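You operate a simulated robot arm through the tools that you are given. There is no shell and no other tool.

You are at the controls of a simulated robot arm. One attempt, no reset.

## Task
Brine the youngest wheel, then the oldest, with the orange brush.
Fine: brush the label faces, turn no wheel; then rinse the brush and put it back. Set down upright: orange brush.

The check looks at the end state, three seconds after you hand in, the way a careful person would. Anything else that was tipped, shoved, dropped, spilled or broken makes it a failure.

## Robot
A 6-joint arm with a two-finger parallel gripper, fixed in place. Base frame: the origin is on the floor under the middle of its stand, x ahead of it, y to its left, z up. Lengths are in mm, angles in degrees, forces in N, time in s.
With the tool pointing down near the work surface it reaches from about 360 to 820 mm from the base axis. Its first joint turns from -166.0 to 166.0 degrees. Payload 3.91 kg.
The tool frame sits at the grasp point between the pads (the TCP): z along the fingers, y along the line on which they close. The tips reach 30 mm beyond it. The gripper opens to 110 mm. The fingers are 20 mm wide and 10 mm thick; the gripper's body (48 by 112 mm) begins 55 mm behind the TCP.
Orientation is that of the tool frame in the base frame, as [roll, pitch, yaw] about the fixed x, y, z axes, in that order (R = Rz(yaw) Ry(pitch) Rx(roll)). With the fingers straight down and closing along the base's y, the tool's x points along the base's -x, its y along +y and its z along -z.

## Interface
- The arm moves only by the tool step_arm. Its argument "targets" is a list of rows, each a list of 6 numbers: the shift along the tool's x, y, z in m, then the turn, a rotation vector about the tool's x, y, z in degrees. In form: [[tx, ty, tz, ax, ay, az], ...]. A call has 1 to 20 rows; each row shifts and turns the commanded pose from where the row before left it, along the tool's axes as they then stand. "grip" is the opening, from 0 (shut) to 1 (fully open), set as the call begins (left out, the last holds). Rows are played at 5 a second. More than 50 mm and 8.6 degrees between two rows, or a gripper value outside its range, and nothing of the call is played. A pose out of reach is approached as far as the arm can. The call stops where the force on the tool passes 40 N (or 10 N more than at its start, if that is more) or the arm is blocked; 0.2 s more then pass. Each finger travels about 45 mm/s and halts on what it meets, pressing with about 30 N; the grip force reading is that of the motor and also rises with nothing between the fingers. The clock runs only during rows and for 0.2 s after the last one: add rows that do not move to give the fingers time. The reply holds the time, the measured pose of the TCP, the force on the tool along the base axes, the opening and the grip force, in the units named above and with some noise, with the torque about the TCP (base axes, N m) and any sound that the robot's microphone picked up.
- Cameras (640 x 400 px; columns grow to the right, rows downward): "scene" is fixed at [218.4, 648.8, 1797.5]; the picture's right is [-0.94, -0.35, 0.00], its down [-0.31, 0.84, -0.45] and it looks along [0.15, -0.42, -0.90] (base axes); focal length 316 px, centre (320, 200). "wrist" rides on the gripper at [77, 7, -114] in the tool frame; the picture's right is [-0.09, 1.00, 0.00], its down [-0.80, -0.07, -0.59] and it looks along [-0.59, -0.05, 0.80] (tool axes); focal length 270 px, centre (320, 200). There is no depth. A picture from a camera that has moved, and an enlarged one, comes with that camera's place and axes in the base frame and with its lens.
- grab_frame(camera): a new picture of that camera. It takes no simulated time.
- move_column(by): slides the trunk up (or, below 0, down) by that many mm; the arm rides with it, the base frame stays. It gives what a move gives, with no picture.
- enlarge(camera, box): a new picture of the part [left, top, right, bottom] of that camera's present view, enlarged. It takes no simulated time.
- close_job(): hands the job in; it is judged then, once.

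Nothing tells you positions but the pictures and the camera data. Unless the task says otherwise, let go and move clear before handing in.

The tools are called after "Call:" as a command line: name --pt "numbers of a row" for each row, then --argument value for the rest, lists and objects as JSON in quotes. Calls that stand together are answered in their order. step_arm: Moves the arm, as the interface text tells. Its arguments: {"type":"object","properties":{"targets":{"type":"array"},"grip":{"type":"number"}},"required":["targets"]} The other tools are called the same way: move_column (by) moves the trunk up or down; grab_frame (camera) takes a picture; enlarge (camera, box) takes an enlarged picture of a part of a camera's view; close_job () hands the job in.

At the start:

```text
time: 0.0
tool_pos: [423.4, 280.4, 1300.3]
tool_rot: [180.0, -0.1, -180.0]
ft_force: [0.2, 0.4, 0.5]
torque: [-0.04, -0.03, 0.03]
finger_gap: 109.8
grasp_force: 0.1
trunk travel left (down, up): [-575.0, 35.0]
```

scene: 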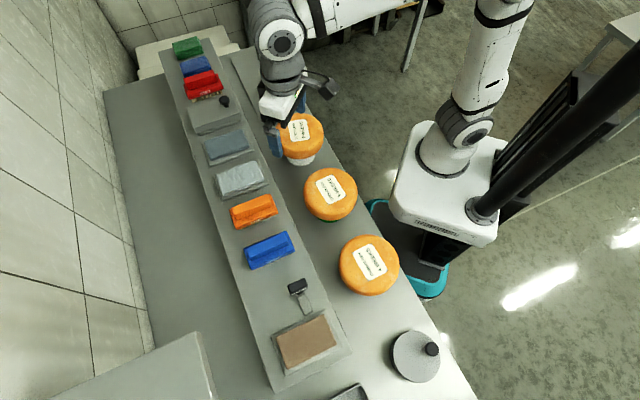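
wrist: 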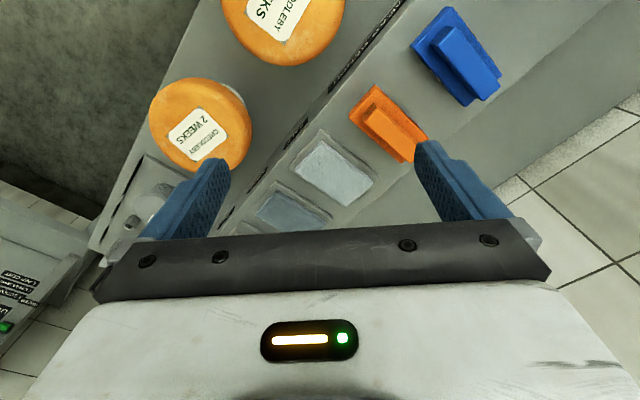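

I see a counter with three orange cheese wheels with labels, and a raised ledge with brushes (green, blue, red, orange, blue) and some trays/baths. I'll enlarge the views to read the labels and tell the baths apart before moving.

Call:
enlarge --camera "scene" --box '[250, 90, 420, 310]'

Call:
enlarge --camera "scene" --box '[160, 20, 300, 160]'

Call:
enlarge --camera "scene" --box '[190, 120, 320, 280]'

Call:
enlarge --camera "scene" --box '[230, 260, 480, 400]'

Call:
enlarge --camera "wrist" --box '[80, 0, 400, 240]'

```text
1.82 times, centred on (335, 200) of scene
camera zoom: at [218.4, 648.8, 1797.5], right [-0.94, -0.35, 0.0], down [-0.31, 0.84, -0.45], along [0.15, -0.42, -0.9], focal length 575 px, centre (293, 200)
```

zoom: 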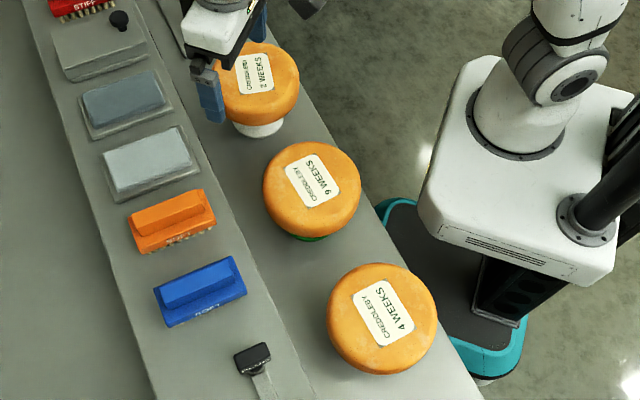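

```text
2.86 times, centred on (230, 90) of scene
camera zoom: at [218.4, 648.8, 1797.5], right [-0.94, -0.35, 0.0], down [-0.31, 0.84, -0.45], along [0.15, -0.42, -0.9], focal length 903 px, centre (577, 514)
```

zoom: 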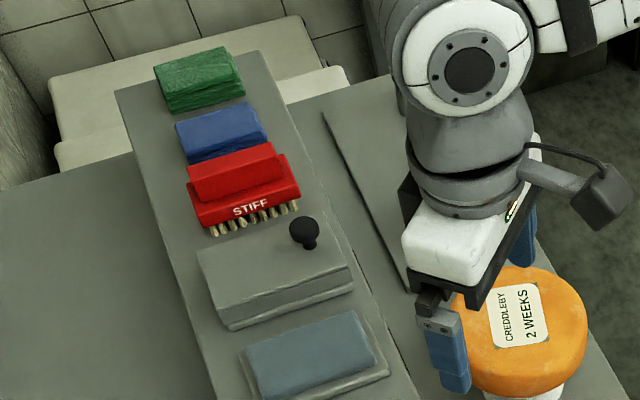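

```text
2.50 times, centred on (255, 200) of scene
camera zoom: at [218.4, 648.8, 1797.5], right [-0.94, -0.35, 0.0], down [-0.31, 0.84, -0.45], along [0.15, -0.42, -0.9], focal length 790 px, centre (482, 200)
```

zoom: 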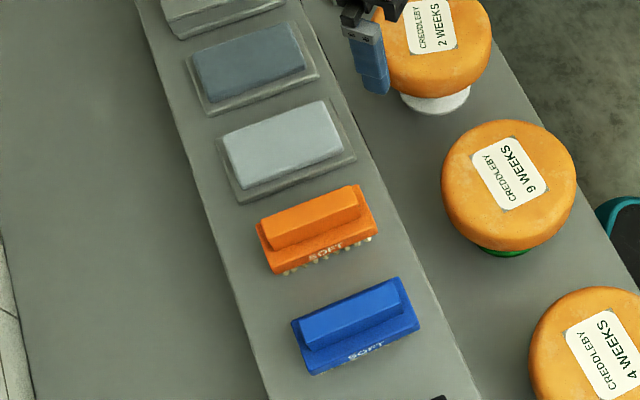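

```text
2.56 times, centred on (355, 330) of scene
camera zoom: at [218.4, 648.8, 1797.5], right [-0.94, -0.35, 0.0], down [-0.31, 0.84, -0.45], along [0.15, -0.42, -0.9], focal length 809 px, centre (230, -133)
```

zoom: 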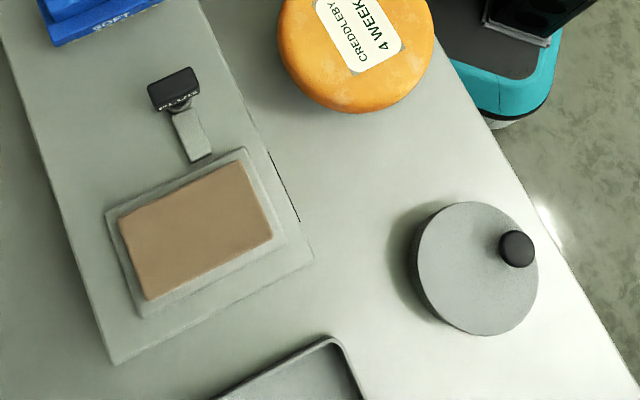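

```text
1.67 times, centred on (240, 120) of wrist
camera zoom: at [346.4, 287.0, 1414.3], right [0.09, 1.0, 0.0], down [0.8, -0.07, 0.59], along [0.59, -0.05, -0.8], focal length 450 px, centre (453, 333)
```

zoom: 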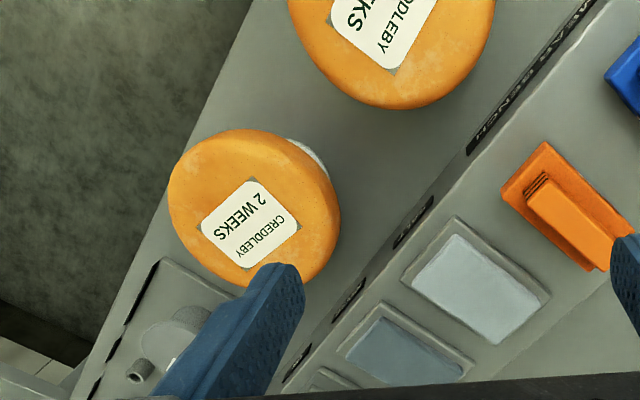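

I make out wheels marked 2, 4, and 9 (or 6) weeks, and an orange SOFT brush near (507, 379, ~1010). The raised ledge has small labels on its front edge, so I'll enlarge those before moving.

Call:
enlarge --camera "wrist" --box '[200, 80, 360, 230]'

Call:
enlarge --camera "wrist" --box '[0, 220, 100, 340]'

Call:
enlarge --camera "wrist" --box '[300, 0, 420, 110]'

Call:
enlarge --camera "wrist" --box '[330, 0, 520, 170]'

Call:
enlarge --camera "scene" --box '[300, 160, 360, 230]'

Call:
enlarge --camera "scene" --box '[100, 20, 260, 120]'

```text
2.67 times, centred on (280, 155) of wrist
camera zoom: at [346.4, 287.0, 1414.3], right [0.09, 1.0, 0.0], down [0.8, -0.07, 0.59], along [0.59, -0.05, -0.8], focal length 721 px, centre (427, 320)
```

zoom: 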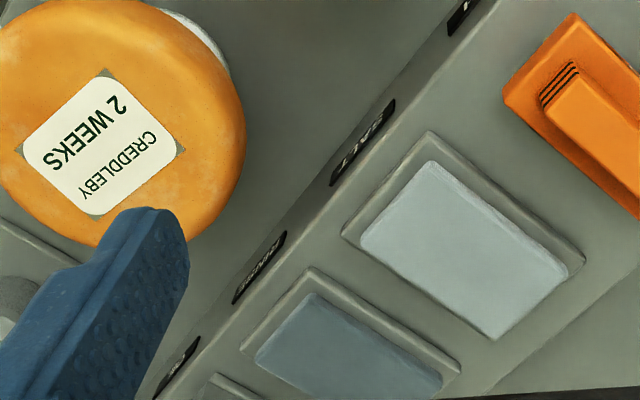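

```text
3.33 times, centred on (50, 280) of wrist
camera zoom: at [346.4, 287.0, 1414.3], right [0.09, 1.0, 0.0], down [0.8, -0.07, 0.59], along [0.59, -0.05, -0.8], focal length 901 px, centre (1220, -67)
```

zoom: 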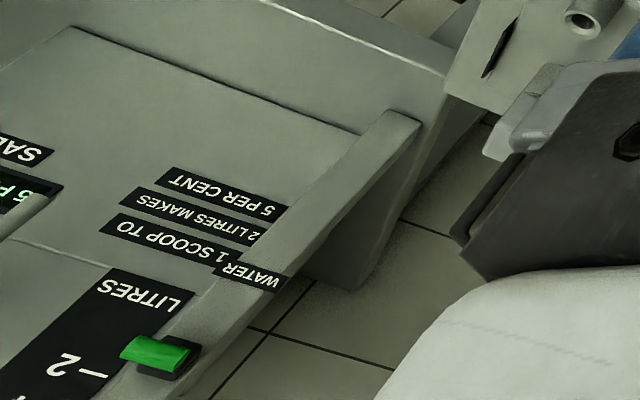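

```text
3.64 times, centred on (360, 55) of wrist
camera zoom: at [346.4, 287.0, 1414.3], right [0.09, 1.0, 0.0], down [0.8, -0.07, 0.59], along [0.59, -0.05, -0.8], focal length 983 px, centre (174, 727)
```

zoom: 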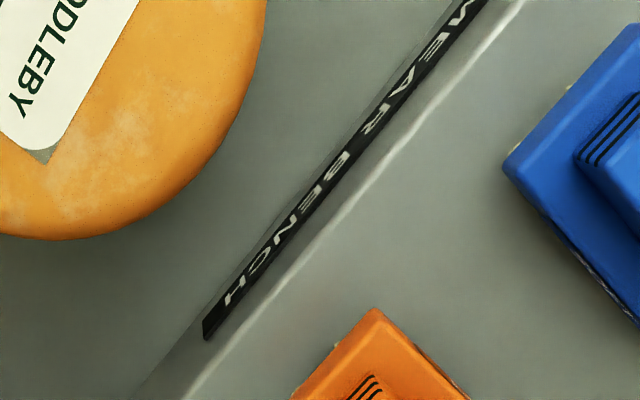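

```text
2.35 times, centred on (425, 85) of wrist
camera zoom: at [346.4, 287.0, 1414.3], right [0.09, 1.0, 0.0], down [0.8, -0.07, 0.59], along [0.59, -0.05, -0.8], focal length 636 px, centre (73, 471)
```

zoom: 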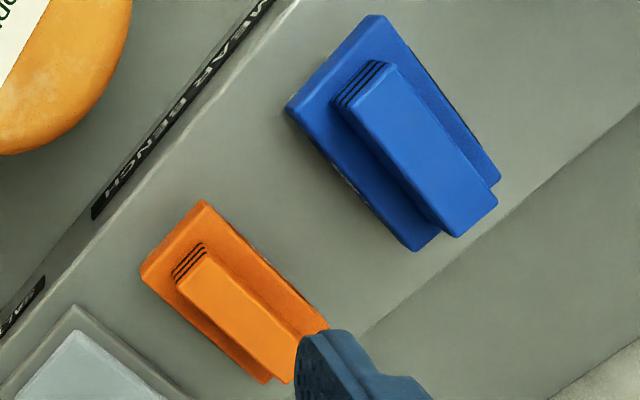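

```text
5.71 times, centred on (330, 195) of scene
camera zoom: at [218.4, 648.8, 1797.5], right [-0.94, -0.35, 0.0], down [-0.31, 0.84, -0.45], along [0.15, -0.42, -0.9], focal length 1806 px, centre (263, 229)
```

zoom: 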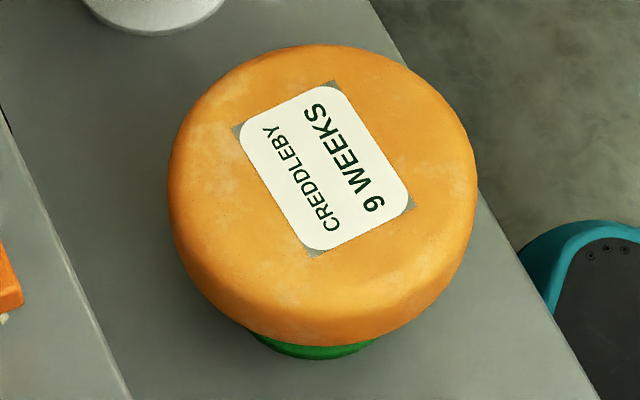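

```text
4.00 times, centred on (180, 70) of scene
camera zoom: at [218.4, 648.8, 1797.5], right [-0.94, -0.35, 0.0], down [-0.31, 0.84, -0.45], along [0.15, -0.42, -0.9], focal length 1265 px, centre (880, 720)
```

zoom: 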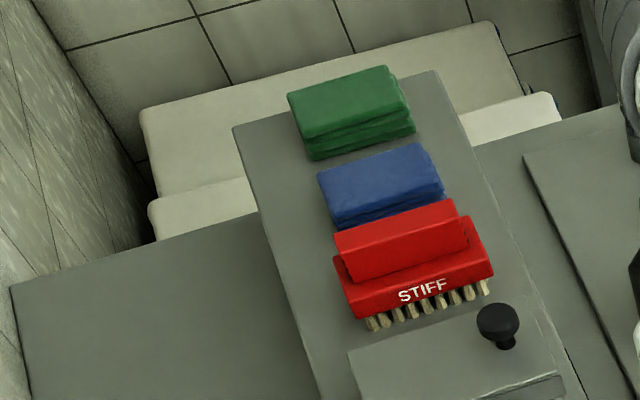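

The front-edge labels seem to read "SALT", "RINSE"-like and "NEAR BENCH", and there is a brine-making unit at the right end with printed instructions. I'll yaw the wrist about 45° so its camera looks squarely at the bench and I can read everything.

Call:
step_arm --pt "0 0 0 0 0 -8" --pt "0 0 0 0 0 -8" --pt "0 0 0 0 0 -8" --pt "0 0 0 0 0 -8" --pt "0 0 0 0 0 -8" --pt "0 0 0 0 0 -5"

Call:
grab_frame --camera "wrist"

```text
time: 1.4
tool_pos: [423.0, 280.5, 1300.1]
tool_rot: [180.0, -0.1, -134.7]
ft_force: [-0.9, -0.3, 0.4]
torque: [-0.01, -0.03, -0.01]
finger_gap: 110.0
grasp_force: 0.0
trunk travel left (down, up): [-575.0, 35.0]
```

```text
taken
camera wrist: at [364.0, 230.4, 1414.6], right [-0.64, 0.76, 0.0], down [0.61, 0.52, 0.59], along [0.45, 0.38, -0.8], focal length 270 px, centre (320, 200)
```

wrist: 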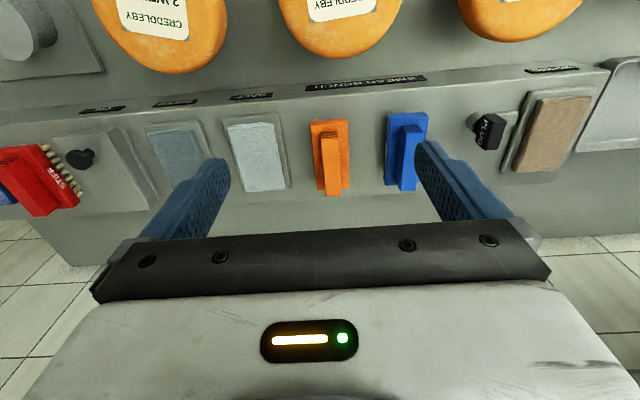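

Call:
enlarge --camera "wrist" --box '[60, 80, 220, 140]'

Call:
enlarge --camera "wrist" --box '[220, 60, 430, 110]'

Call:
enlarge --camera "wrist" --box '[440, 50, 620, 190]'

Call:
enlarge --camera "wrist" --box '[0, 80, 220, 220]'

```text
4.00 times, centred on (140, 110) of wrist
camera zoom: at [364.0, 230.4, 1414.6], right [-0.64, 0.76, 0.0], down [0.61, 0.52, 0.59], along [0.45, 0.38, -0.8], focal length 1081 px, centre (1040, 560)
```

zoom: 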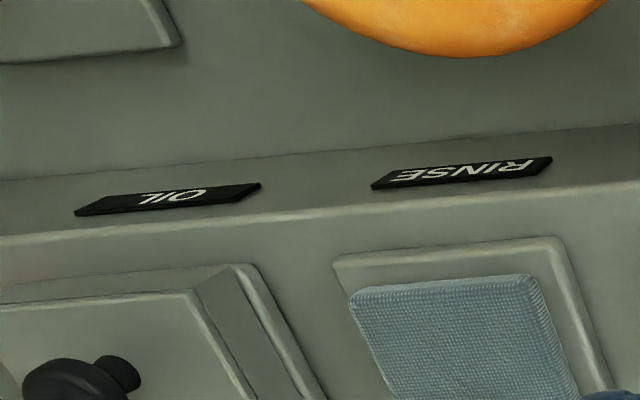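

```text
3.05 times, centred on (325, 85) of wrist
camera zoom: at [364.0, 230.4, 1414.6], right [-0.64, 0.76, 0.0], down [0.61, 0.52, 0.59], along [0.45, 0.38, -0.8], focal length 824 px, centre (305, 550)
```

zoom: 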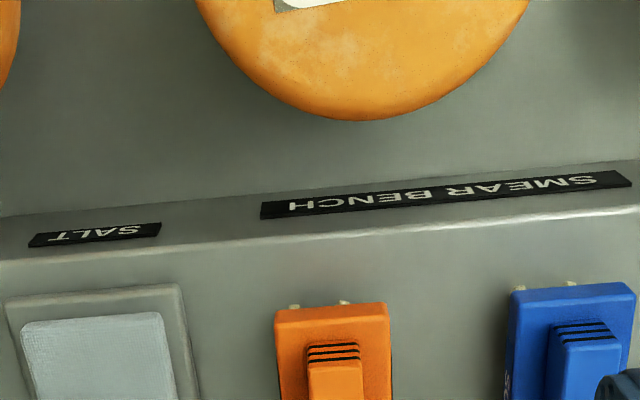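

```text
2.86 times, centred on (530, 120) of wrist
camera zoom: at [364.0, 230.4, 1414.6], right [-0.64, 0.76, 0.0], down [0.61, 0.52, 0.59], along [0.45, 0.38, -0.8], focal length 772 px, centre (-280, 429)
```

zoom: 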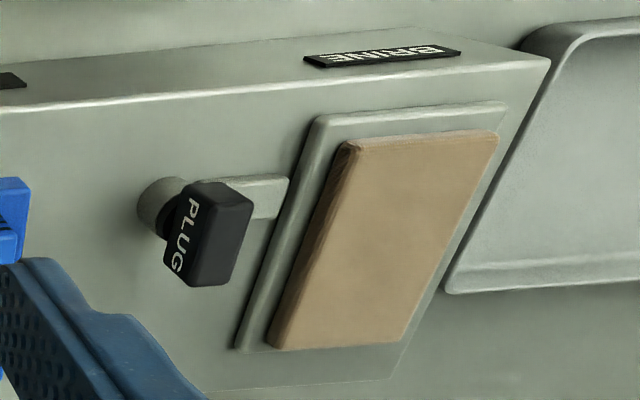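

```text
2.86 times, centred on (110, 150) of wrist
camera zoom: at [364.0, 230.4, 1414.6], right [-0.64, 0.76, 0.0], down [0.61, 0.52, 0.59], along [0.45, 0.38, -0.8], focal length 772 px, centre (920, 343)
```

zoom: 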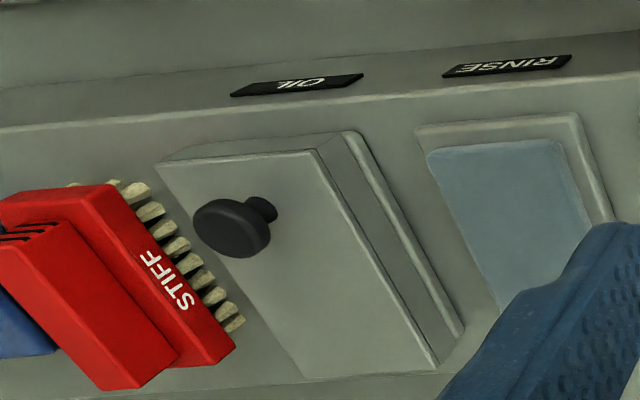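

Labels read (right to left from the robot): OIL (lidded), RINSE, SALT, SMEAR BENCH (orange and blue soft brushes) and BRINE (brown pad, next to a PLUG). There is also a brine-mixing instruction panel, so I'll turn and move the camera toward it to read it.

Call:
step_arm --pt "0 0 0 0 0 8.2" --pt "0 0 0 0 0 8.2" --pt "0 0 0 0 0 8.2" --pt "0 0 0 0 0 8.2" --pt "0 0 0 0 0 8.2" --pt "0 0 0 0 0 8.2" --pt "0 0 0 0 0 8.2" --pt "0 0 0 0 0 8.2" --pt "0 0 0 0 0 8.2" --pt "0 0 0 0 0 8.2" --pt "-0.0312 -0.036 0 0 0 0" --pt "-0.0312 -0.036 0 0 0 0" --pt "-0.0312 -0.036 0 0 0 0" --pt "-0.0312 -0.036 0 0 0 0" --pt "-0.0312 -0.036 0 0 0 0" --pt "-0.0312 -0.036 0 0 0 0" --pt "-0.0312 -0.036 0 0 0 0" --pt "-0.0312 -0.036 0 0 0 0"

Call:
grab_frame --camera "wrist"

Call:
grab_frame --camera "scene"

```text
time: 5.2
tool_pos: [448.8, -102.5, 1297.2]
tool_rot: [-179.9, 0.0, 143.0]
ft_force: [0.1, -0.2, 0.3]
torque: [0.01, -0.02, 0.01]
finger_gap: 110.0
grasp_force: 0.0
trunk travel left (down, up): [-575.0, 35.0]
```

```text
taken
camera wrist: at [392.1, -50.1, 1413.0], right [0.67, 0.74, 0.0], down [0.6, -0.54, 0.59], along [0.44, -0.4, -0.8], focal length 270 px, centre (320, 200)
```

wrist: 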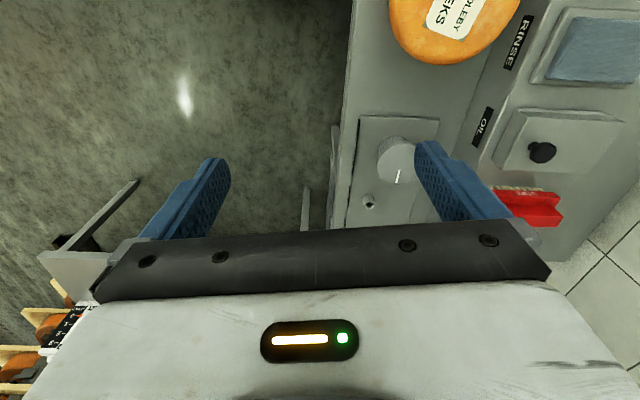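

```text
taken
```

scene: 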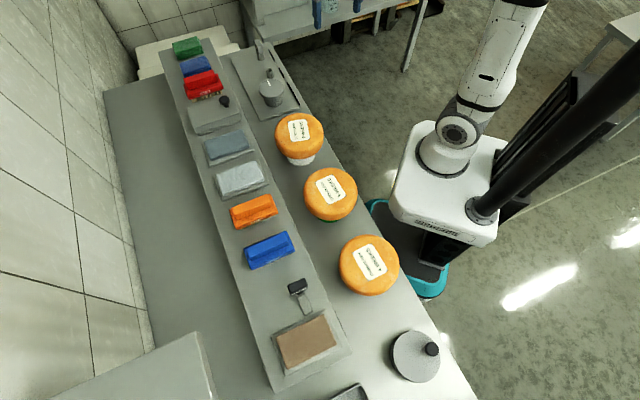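

Call:
enlarge --camera "scene" --box '[220, 0, 420, 120]'

Call:
enlarge --camera "wrist" --box '[0, 160, 320, 400]'

Call:
enlarge --camera "wrist" --box '[320, 80, 560, 240]'

Call:
enlarge --camera "scene" --box '[160, 20, 320, 170]'

```text
3.20 times, centred on (320, 60) of scene
camera zoom: at [218.4, 648.8, 1797.5], right [-0.94, -0.35, 0.0], down [-0.31, 0.84, -0.45], along [0.15, -0.42, -0.9], focal length 1012 px, centre (320, 648)
```

zoom: 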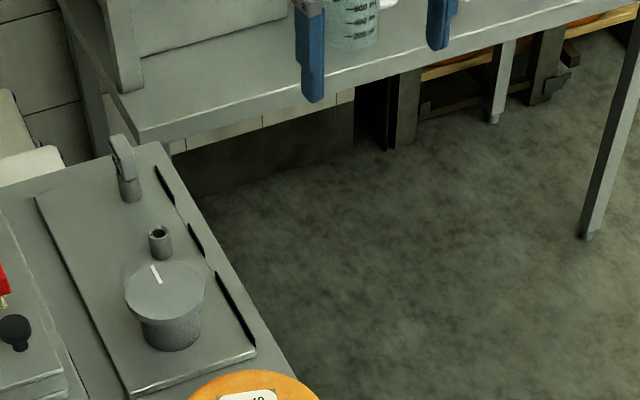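

```text
1.67 times, centred on (160, 280) of wrist
camera zoom: at [392.1, -50.1, 1413.0], right [0.67, 0.74, 0.0], down [0.6, -0.54, 0.59], along [0.44, -0.4, -0.8], focal length 450 px, centre (587, 67)
```

zoom: 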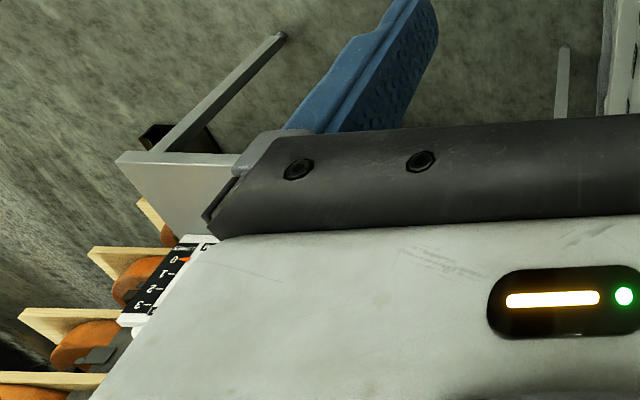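

```text
2.50 times, centred on (440, 160) of wrist
camera zoom: at [392.1, -50.1, 1413.0], right [0.67, 0.74, 0.0], down [0.6, -0.54, 0.59], along [0.44, -0.4, -0.8], focal length 676 px, centre (20, 300)
```

zoom: 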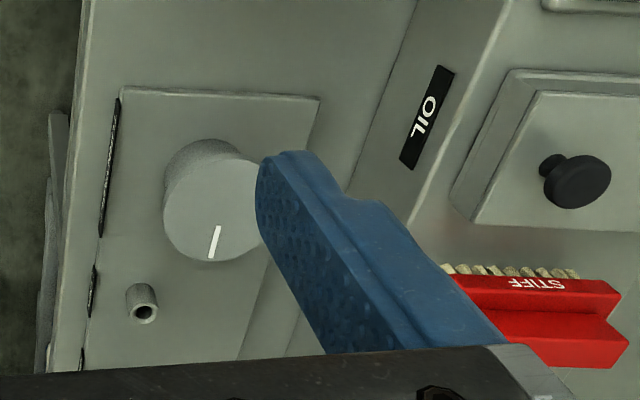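

```text
2.67 times, centred on (240, 95) of scene
camera zoom: at [218.4, 648.8, 1797.5], right [-0.94, -0.35, 0.0], down [-0.31, 0.84, -0.45], along [0.15, -0.42, -0.9], focal length 843 px, centre (533, 480)
```

zoom: 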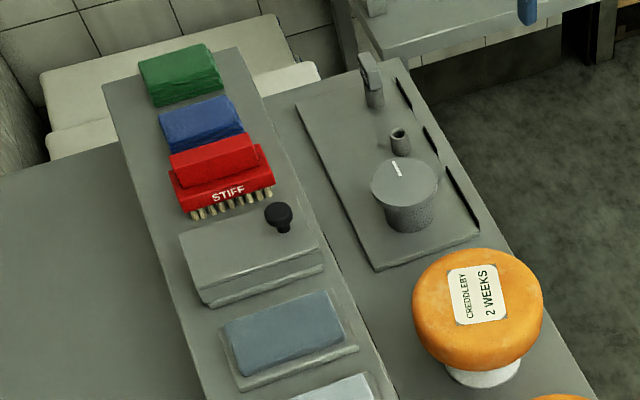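

There's a second panel with a knob and spout past the 2-week wheel, and another bench beyond with a salt/litres mixing station. I'll back up and turn further right to read those signs, in case they matter.

Call:
step_arm --pt "0.0325 0.0232 0 0 0 8" --pt "0.0325 0.0232 0 0 0 8" --pt "0.0325 0.0232 0 0 0 8" --pt "0.0325 0.0232 0 0 0 8" --pt "0 0 0 0 0 8" --pt "0 0 0 0 -8 0" --pt "0 0 0 0 -8 0" --pt "0 0 0 0 -8 0"

Call:
grab_frame --camera "wrist"

```text
time: 7.0
tool_pos: [434.8, 55.8, 1299.5]
tool_rot: [-180.0, 24.1, 103.0]
ft_force: [0.3, 0.0, 0.1]
torque: [-0.02, 0.03, -0.01]
finger_gap: 109.8
grasp_force: 0.0
trunk travel left (down, up): [-575.0, 35.0]
```

```text
taken
camera wrist: at [414.5, 172.6, 1372.3], right [0.99, 0.15, 0.04], down [0.04, -0.49, 0.87], along [0.14, -0.86, -0.49], focal length 270 px, centre (320, 200)
```

wrist: 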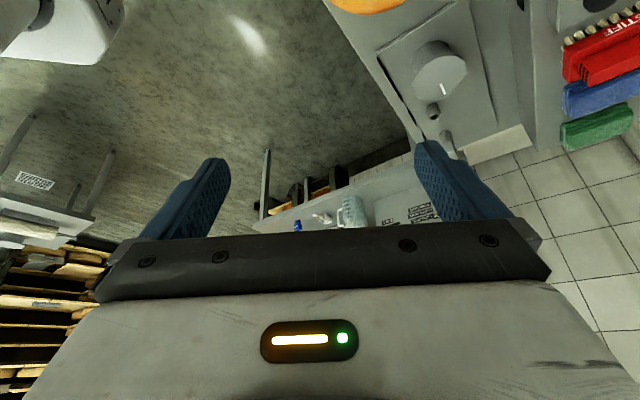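

Call:
enlarge --camera "wrist" --box '[240, 150, 460, 240]'

Call:
enlarge --camera "wrist" --box '[0, 130, 160, 260]'

Call:
enlarge --camera "wrist" --box '[340, 0, 540, 170]'

```text
2.91 times, centred on (350, 195) of wrist
camera zoom: at [414.5, 172.6, 1372.3], right [0.99, 0.15, 0.04], down [0.04, -0.49, 0.87], along [0.14, -0.86, -0.49], focal length 786 px, centre (233, 214)
```

zoom: 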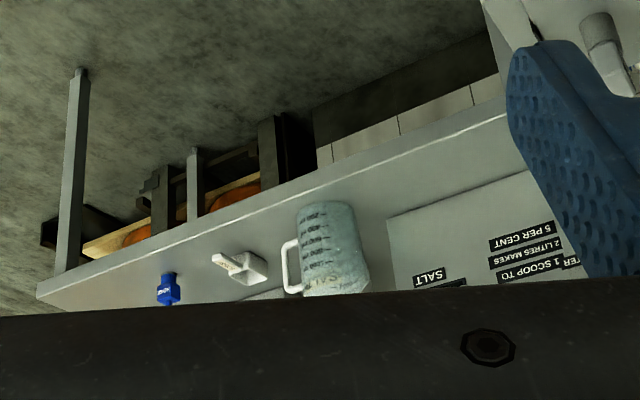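

```text
3.08 times, centred on (80, 195) of wrist
camera zoom: at [414.5, 172.6, 1372.3], right [0.99, 0.15, 0.04], down [0.04, -0.49, 0.87], along [0.14, -0.86, -0.49], focal length 832 px, centre (1058, 215)
```

zoom: 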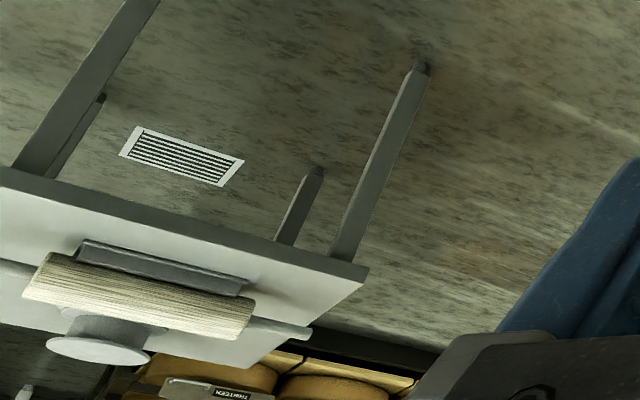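

```text
2.35 times, centred on (440, 85) of wrist
camera zoom: at [414.5, 172.6, 1372.3], right [0.99, 0.15, 0.04], down [0.04, -0.49, 0.87], along [0.14, -0.86, -0.49], focal length 636 px, centre (38, 471)
```

zoom: 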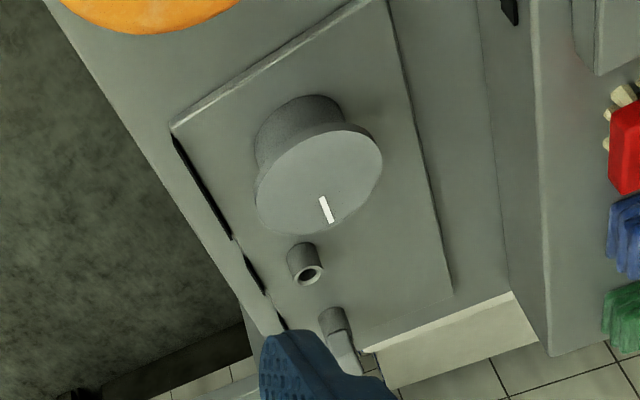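

The far bench is a separate mixing station with a jug and scoop, out of the way and not needed here. I'll go back toward the smear bench, level the tool and turn the fingers to close along the bench direction, across the brush handle, for a close look.

Call:
step_arm --pt "0 0 0 0 8 0" --pt "0 0 0 0 8 0" --pt "0 0 0 0 8 0" --pt "0 0 0 0 0 -8.15" --pt "0 0 0 0 0 -8.15" --pt "0 0 0 0 0 -8.15" --pt "0 0 0 0 0 -8.15" --pt "0 0 0 0 0 -8.15" --pt "0 0 0 0 0 -8.15" --pt "0 0 0 0 0 -8.15" --pt "0 0 0 0 0 -8.15" --pt "0 0 0 0 0 -8.15" --pt "0 0 0 0 0 -8.15" --pt "0 0 0 0 0 -8.15" --pt "0 0 0 0 0 -8.15" --pt "0 0 0 0 0 -8.15" --pt "0 0 0 0 0 -8.15" --pt "0 0 0 0 0 -8.15"

Call:
step_arm --pt "-0.03 0.0251 0 0 0 0" --pt "-0.03 0.0251 0 0 0 0" --pt "-0.03 0.0251 0 0 0 0" --pt "-0.03 0.0251 0 0 0 0" --pt "-0.03 0.0251 0 0 0 0" --pt "-0.03 0.0251 0 0 0 0" --pt "-0.03 0.0251 0 0 0 0"

Call:
grab_frame --camera "wrist"

Call:
grab_frame --camera "scene"

```text
time: 10.8
tool_pos: [433.9, 57.2, 1300.5]
tool_rot: [-180.0, 0.0, -134.6]
ft_force: [-0.1, -0.4, 0.5]
torque: [0.02, -0.02, 0.01]
finger_gap: 109.7
grasp_force: 0.0
trunk travel left (down, up): [-575.0, 35.0]
```

```text
time: 12.4
tool_pos: [460.2, 331.7, 1301.3]
tool_rot: [-179.9, -0.1, -134.7]
ft_force: [0.2, -0.2, -0.5]
torque: [-0.01, 0.0, 0.02]
finger_gap: 110.2
grasp_force: 0.0
trunk travel left (down, up): [-575.0, 35.0]
```

```text
taken
camera wrist: at [400.7, 282.0, 1416.1], right [-0.65, 0.76, 0.0], down [0.61, 0.52, 0.59], along [0.45, 0.38, -0.81], focal length 270 px, centre (320, 200)
```

wrist: 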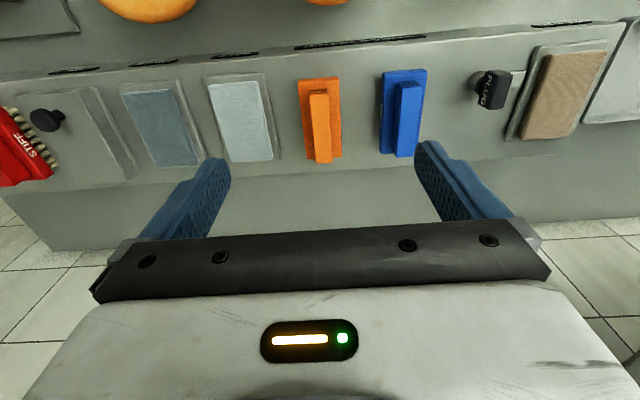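

```text
taken
```

scene: 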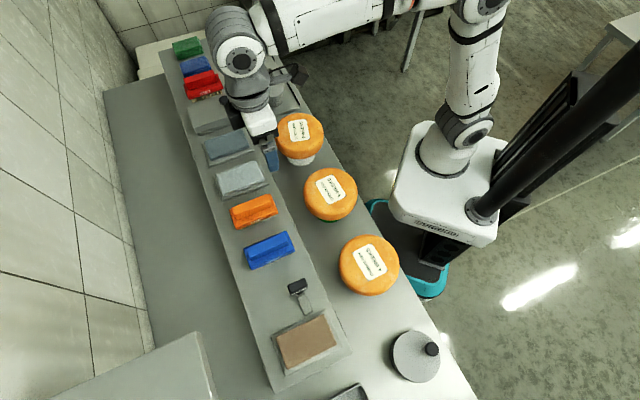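

I've triangulated the orange brush's handle top to about (511, 377, 1040). I'll zoom in on the brush from both cameras to judge handle height and width.

Call:
enlarge --camera "scene" --box '[215, 180, 305, 280]'

Call:
enlarge --camera "wrist" --box '[270, 60, 450, 180]'

Call:
enlarge --camera "wrist" --box '[460, 10, 640, 150]'

Call:
enlarge --camera "wrist" --box '[100, 50, 290, 180]'

Call:
enlarge --camera "scene" --box '[240, 260, 360, 400]'

```text
4.00 times, centred on (260, 230) of scene
camera zoom: at [218.4, 648.8, 1797.5], right [-0.94, -0.35, 0.0], down [-0.31, 0.84, -0.45], along [0.15, -0.42, -0.9], focal length 1265 px, centre (560, 80)
```

zoom: 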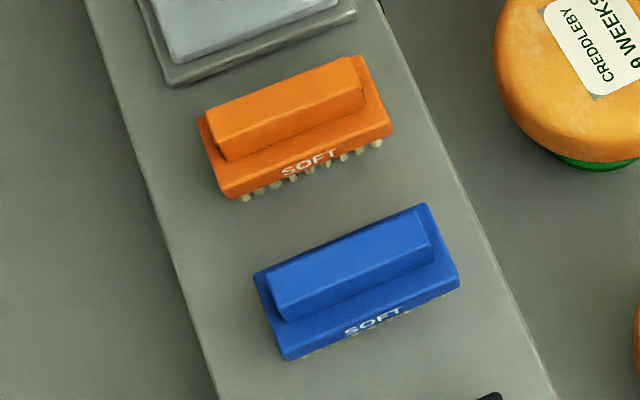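

```text
3.33 times, centred on (360, 120) of wrist
camera zoom: at [400.7, 282.0, 1416.1], right [-0.65, 0.76, 0.0], down [0.61, 0.52, 0.59], along [0.45, 0.38, -0.81], focal length 901 px, centre (187, 467)
```

zoom: 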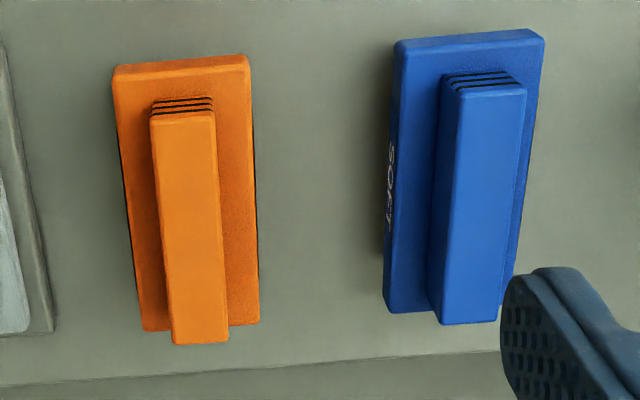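

```text
2.86 times, centred on (550, 80) of wrist
camera zoom: at [400.7, 282.0, 1416.1], right [-0.65, 0.76, 0.0], down [0.61, 0.52, 0.59], along [0.45, 0.38, -0.81], focal length 772 px, centre (-337, 543)
```

zoom: 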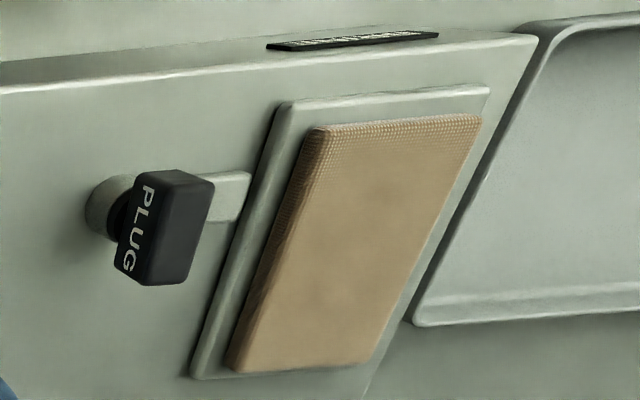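

```text
3.08 times, centred on (195, 115) of wrist
camera zoom: at [400.7, 282.0, 1416.1], right [-0.65, 0.76, 0.0], down [0.61, 0.52, 0.59], along [0.45, 0.38, -0.81], focal length 832 px, centre (705, 462)
```

zoom: 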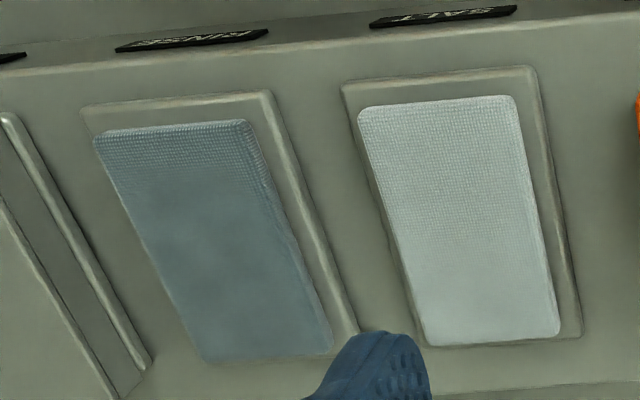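

```text
2.86 times, centred on (300, 330) of scene
camera zoom: at [218.4, 648.8, 1797.5], right [-0.94, -0.35, 0.0], down [-0.31, 0.84, -0.45], along [0.15, -0.42, -0.9], focal length 903 px, centre (377, -171)
```

zoom: 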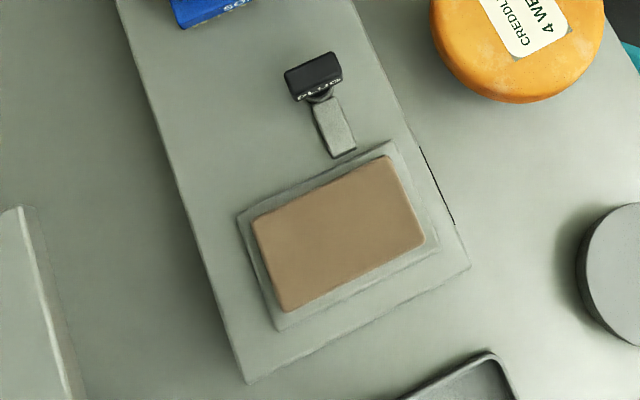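

Call:
enlarge --camera "scene" --box '[226, 188, 282, 234]'

Call:
enlarge --camera "wrist" --box '[290, 65, 360, 175]'

Call:
enlarge --camera "scene" --box '[270, 105, 335, 170]'

Call:
enlarge --camera "scene" --box '[265, 310, 360, 380]'

```text
8.70 times, centred on (254, 211) of scene
camera zoom: at [218.4, 648.8, 1797.5], right [-0.94, -0.35, 0.0], down [-0.31, 0.84, -0.45], along [0.15, -0.42, -0.9], focal length 2749 px, centre (894, 104)
```

zoom: 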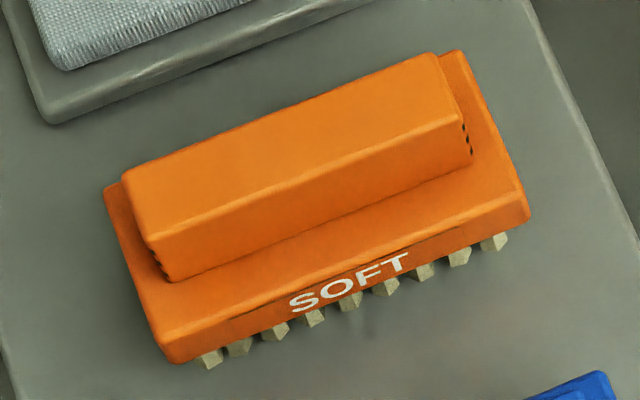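

```text
3.64 times, centred on (325, 120) of wrist
camera zoom: at [400.7, 282.0, 1416.1], right [-0.65, 0.76, 0.0], down [0.61, 0.52, 0.59], along [0.45, 0.38, -0.81], focal length 983 px, centre (302, 491)
```

zoom: 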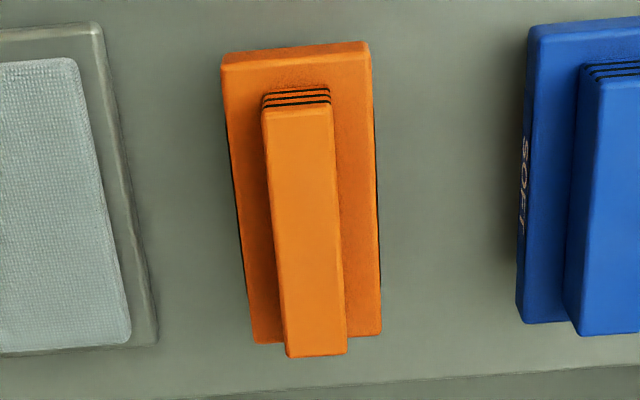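

```text
6.15 times, centred on (302, 138) of scene
camera zoom: at [218.4, 648.8, 1797.5], right [-0.94, -0.35, 0.0], down [-0.31, 0.84, -0.45], along [0.15, -0.42, -0.9], focal length 1946 px, centre (428, 585)
```

zoom: 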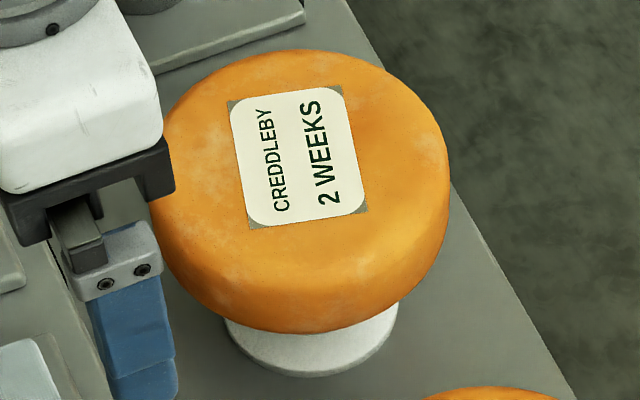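

```text
5.71 times, centred on (312, 345) of scene
camera zoom: at [218.4, 648.8, 1797.5], right [-0.94, -0.35, 0.0], down [-0.31, 0.84, -0.45], along [0.15, -0.42, -0.9], focal length 1806 px, centre (363, -629)
```

zoom: 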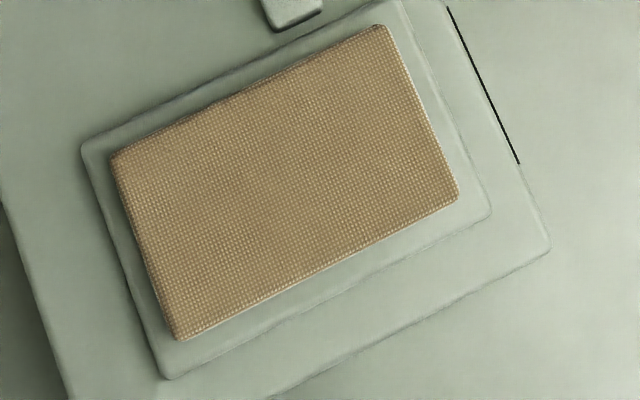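

Pads are soaked sponge pads; BRINE is the brown one at the left end and RINSE the blue-grey one. The brush handle is ~26 mm wide and ~26 mm tall on a wider base, so I'll move above it with a narrower opening and look again up close.

Call:
step_arm --pt "-0.0355 -0.002 0 0 0 0" --pt "-0.0355 -0.002 0 0 0 0" --pt "0 0 0.0425 0 0 0" --pt "0 0 0.0425 0 0 0" --pt "0 0 0.0425 0 0 0" --pt "0 0 0.0425 0 0 0" --pt "0 0 0 0 0 0" --grip 0.6

Call:
grab_frame --camera "wrist"

Call:
enlarge --camera "scene" --box '[200, 120, 330, 260]'

```text
time: 14.0
tool_pos: [510.1, 375.0, 1128.2]
tool_rot: [179.9, 0.0, -134.7]
ft_force: [0.1, -0.2, -0.4]
torque: [0.01, 0.02, -0.01]
finger_gap: 65.9
grasp_force: 0.0
trunk travel left (down, up): [-575.0, 35.0]
```

```text
taken
camera wrist: at [451.5, 326.9, 1242.7], right [-0.65, 0.76, 0.0], down [0.61, 0.52, 0.59], along [0.45, 0.38, -0.8], focal length 270 px, centre (320, 200)
```

wrist: 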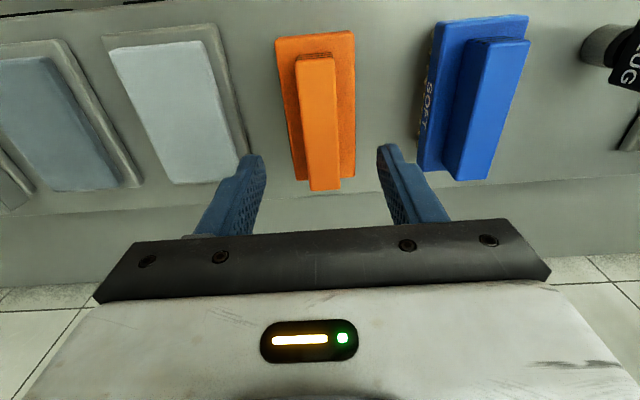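

```text
2.86 times, centred on (265, 190) of scene
camera zoom: at [218.4, 648.8, 1797.5], right [-0.94, -0.35, 0.0], down [-0.31, 0.84, -0.45], along [0.15, -0.42, -0.9], focal length 903 px, centre (477, 229)
```

zoom: 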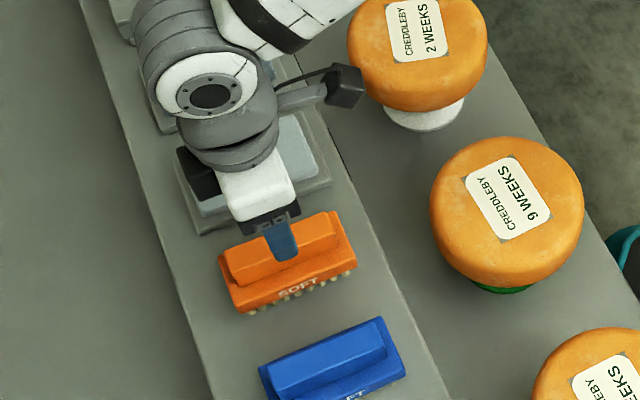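

Call:
enlarge --camera "wrist" --box '[220, 20, 420, 220]'

```text
2.00 times, centred on (320, 120) of wrist
camera zoom: at [451.5, 326.9, 1242.7], right [-0.65, 0.76, 0.0], down [0.61, 0.52, 0.59], along [0.45, 0.38, -0.8], focal length 541 px, centre (320, 360)
```

zoom: 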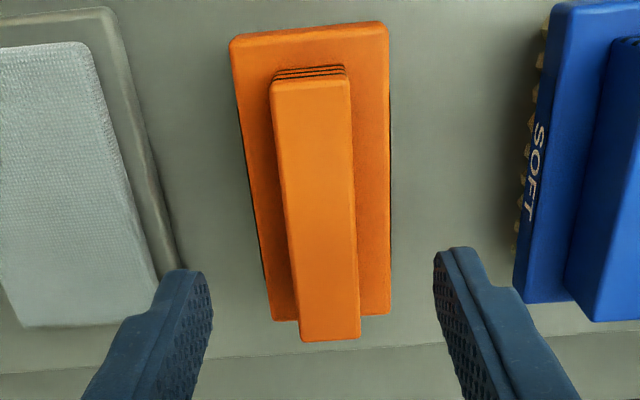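

Handle top is at z≈1042, centred about 7 mm outward of the TCP, axis aligned with the tool. I'll shift 7 mm and descend until the tips are just above the base of the brush.

Call:
step_arm --pt "-0.007 0.0006 0 0 0 0" --pt "0 0 0.035 0 0 0" --pt "0 0 0.033 0 0 0" --pt "0 0 0 0 0 0"

Call:
grab_frame --camera "wrist"

Call:
enlarge --camera "scene" --box '[215, 170, 295, 240]'

```text
time: 15.0
tool_pos: [513.8, 382.7, 1061.6]
tool_rot: [-179.9, 0.0, -134.7]
ft_force: [-0.1, 1.0, 0.5]
torque: [0.0, 0.01, -0.02]
finger_gap: 66.0
grasp_force: 0.1
trunk travel left (down, up): [-575.0, 35.0]
```

```text
taken
camera wrist: at [454.2, 333.5, 1176.4], right [-0.65, 0.76, 0.0], down [0.61, 0.52, 0.59], along [0.45, 0.38, -0.8], focal length 270 px, centre (320, 200)
```

wrist: 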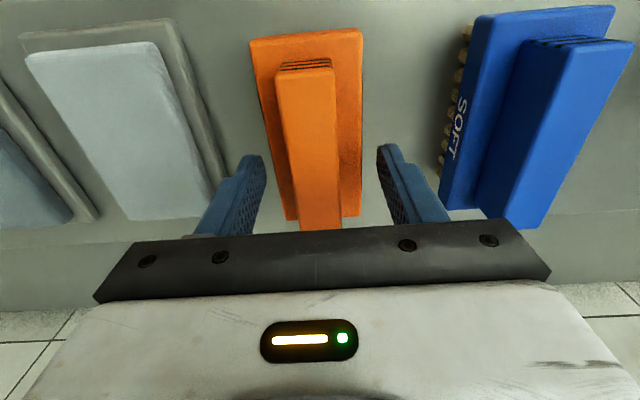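

```text
5.71 times, centred on (255, 205) of scene
camera zoom: at [218.4, 648.8, 1797.5], right [-0.94, -0.35, 0.0], down [-0.31, 0.84, -0.45], along [0.15, -0.42, -0.9], focal length 1806 px, centre (691, 171)
```

zoom: 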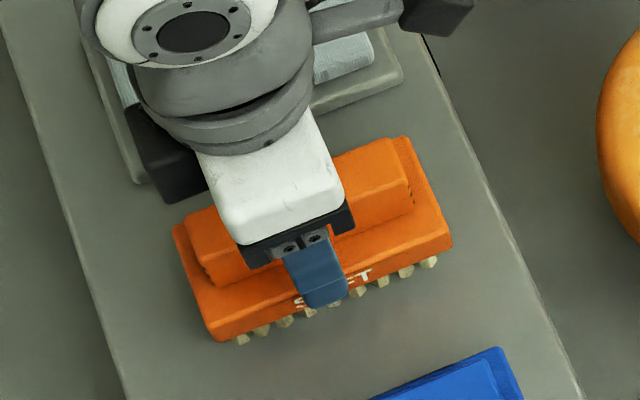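

Call:
step_arm --pt "0 -0.002 0.006 0 0 0" --pt "0 0 0.006 0 0 0" --pt "0 0 0 0 0 0" --pt "0 0 0 0 0 0"

Call:
enlarge --camera "wrist" --box '[220, 20, 420, 240]'

Call:
enlarge --camera "scene" --box '[215, 170, 295, 240]'

```text
time: 16.0
tool_pos: [514.8, 381.5, 1050.2]
tool_rot: [179.9, 0.0, -134.7]
ft_force: [0.7, -0.7, -0.9]
torque: [-0.02, 0.06, -0.03]
finger_gap: 66.2
grasp_force: 0.1
trunk travel left (down, up): [-575.0, 35.0]
```

```text
1.82 times, centred on (320, 130) of wrist
camera zoom: at [456.2, 331.5, 1164.7], right [-0.65, 0.76, 0.0], down [0.61, 0.52, 0.59], along [0.45, 0.38, -0.8], focal length 491 px, centre (320, 327)
```

zoom: 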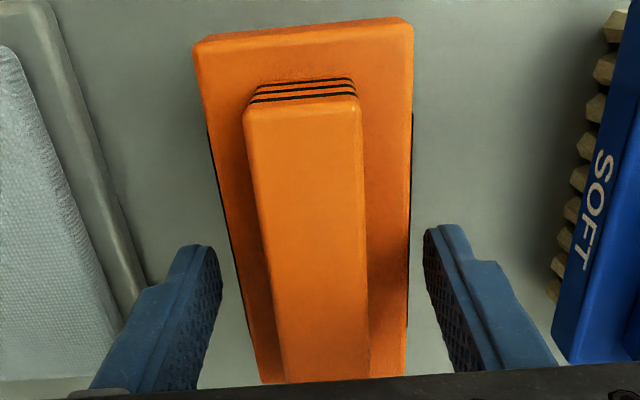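

```text
5.71 times, centred on (255, 205) of scene
camera zoom: at [218.4, 648.8, 1797.5], right [-0.94, -0.35, 0.0], down [-0.31, 0.84, -0.45], along [0.15, -0.42, -0.9], focal length 1806 px, centre (691, 171)
```

zoom: 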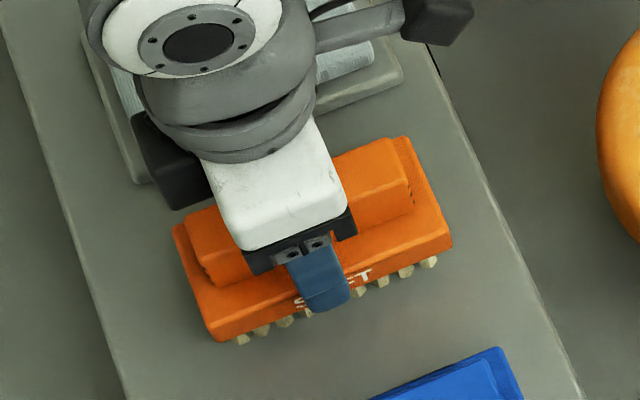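

Tips are level with the lower part of the handle and clear on both sides. I'll close the fingers now.

Call:
step_arm --pt "0 0 0 0 0 0" --pt "0 0 0 0 0 0" --pt "0 0 0 0 0 0" --pt "0 0 0 0 0 0" --pt "0 0 0 0 0 0" --grip 0.1

Call:
enlarge --camera "wrist" --box '[220, 20, 420, 240]'

Call:
enlarge --camera "scene" --box '[215, 170, 295, 240]'

```text
time: 17.2
tool_pos: [515.1, 381.1, 1051.5]
tool_rot: [180.0, 0.0, -134.8]
ft_force: [0.3, -0.6, -0.5]
torque: [0.0, -0.03, -0.04]
finger_gap: 57.7
grasp_force: 29.8
trunk travel left (down, up): [-575.0, 35.0]
```

```text
1.82 times, centred on (320, 130) of wrist
camera zoom: at [456.2, 331.6, 1164.8], right [-0.65, 0.76, 0.0], down [0.61, 0.52, 0.59], along [0.45, 0.38, -0.8], focal length 491 px, centre (320, 327)
```

zoom: 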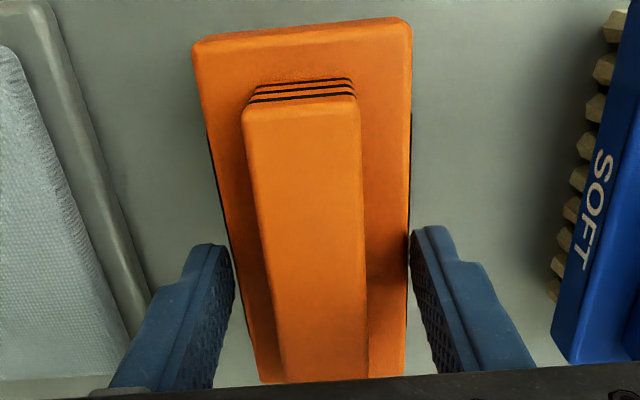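

```text
5.71 times, centred on (255, 205) of scene
camera zoom: at [218.4, 648.8, 1797.5], right [-0.94, -0.35, 0.0], down [-0.31, 0.84, -0.45], along [0.15, -0.42, -0.9], focal length 1806 px, centre (691, 171)
```

zoom: 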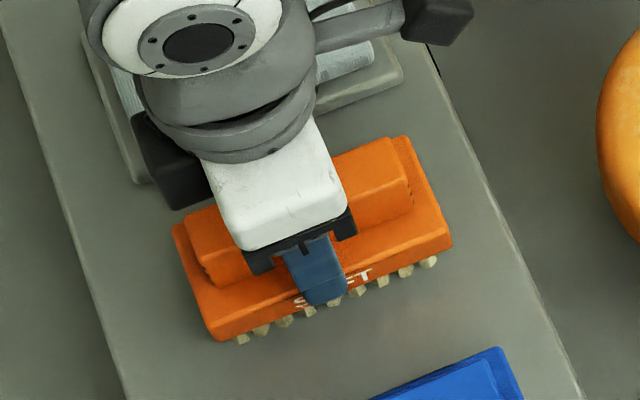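

The gap reads 57.7 mm, so the fingertips caught the base rather than the handle. I'll open, raise a few mm and close again on the handle.

Call:
step_arm --pt "0 0 0 0 0 0" --pt "0 0 0 0 0 0" --pt "0 0 -0.005 0 0 0" --pt "0 0 0 0 0 0" --grip 0.6

Call:
step_arm --pt "0 0 0 0 0 0" --pt "0 0 0 0 0 0" --pt "0 0 0 0 0 0" --pt "0 0 0 0 0 0" --grip 0.1

```text
time: 18.2
tool_pos: [516.2, 381.4, 1054.7]
tool_rot: [180.0, 0.1, -134.7]
ft_force: [-0.6, 0.0, 0.0]
torque: [0.02, 0.02, -0.01]
finger_gap: 65.9
grasp_force: 0.0
trunk travel left (down, up): [-575.0, 35.0]
```

```text
time: 19.2
tool_pos: [515.5, 380.1, 1056.0]
tool_rot: [-180.0, 0.0, -134.7]
ft_force: [-0.6, 0.5, 0.5]
torque: [-0.07, 0.03, -0.04]
finger_gap: 25.8
grasp_force: 30.2
trunk travel left (down, up): [-575.0, 35.0]
```

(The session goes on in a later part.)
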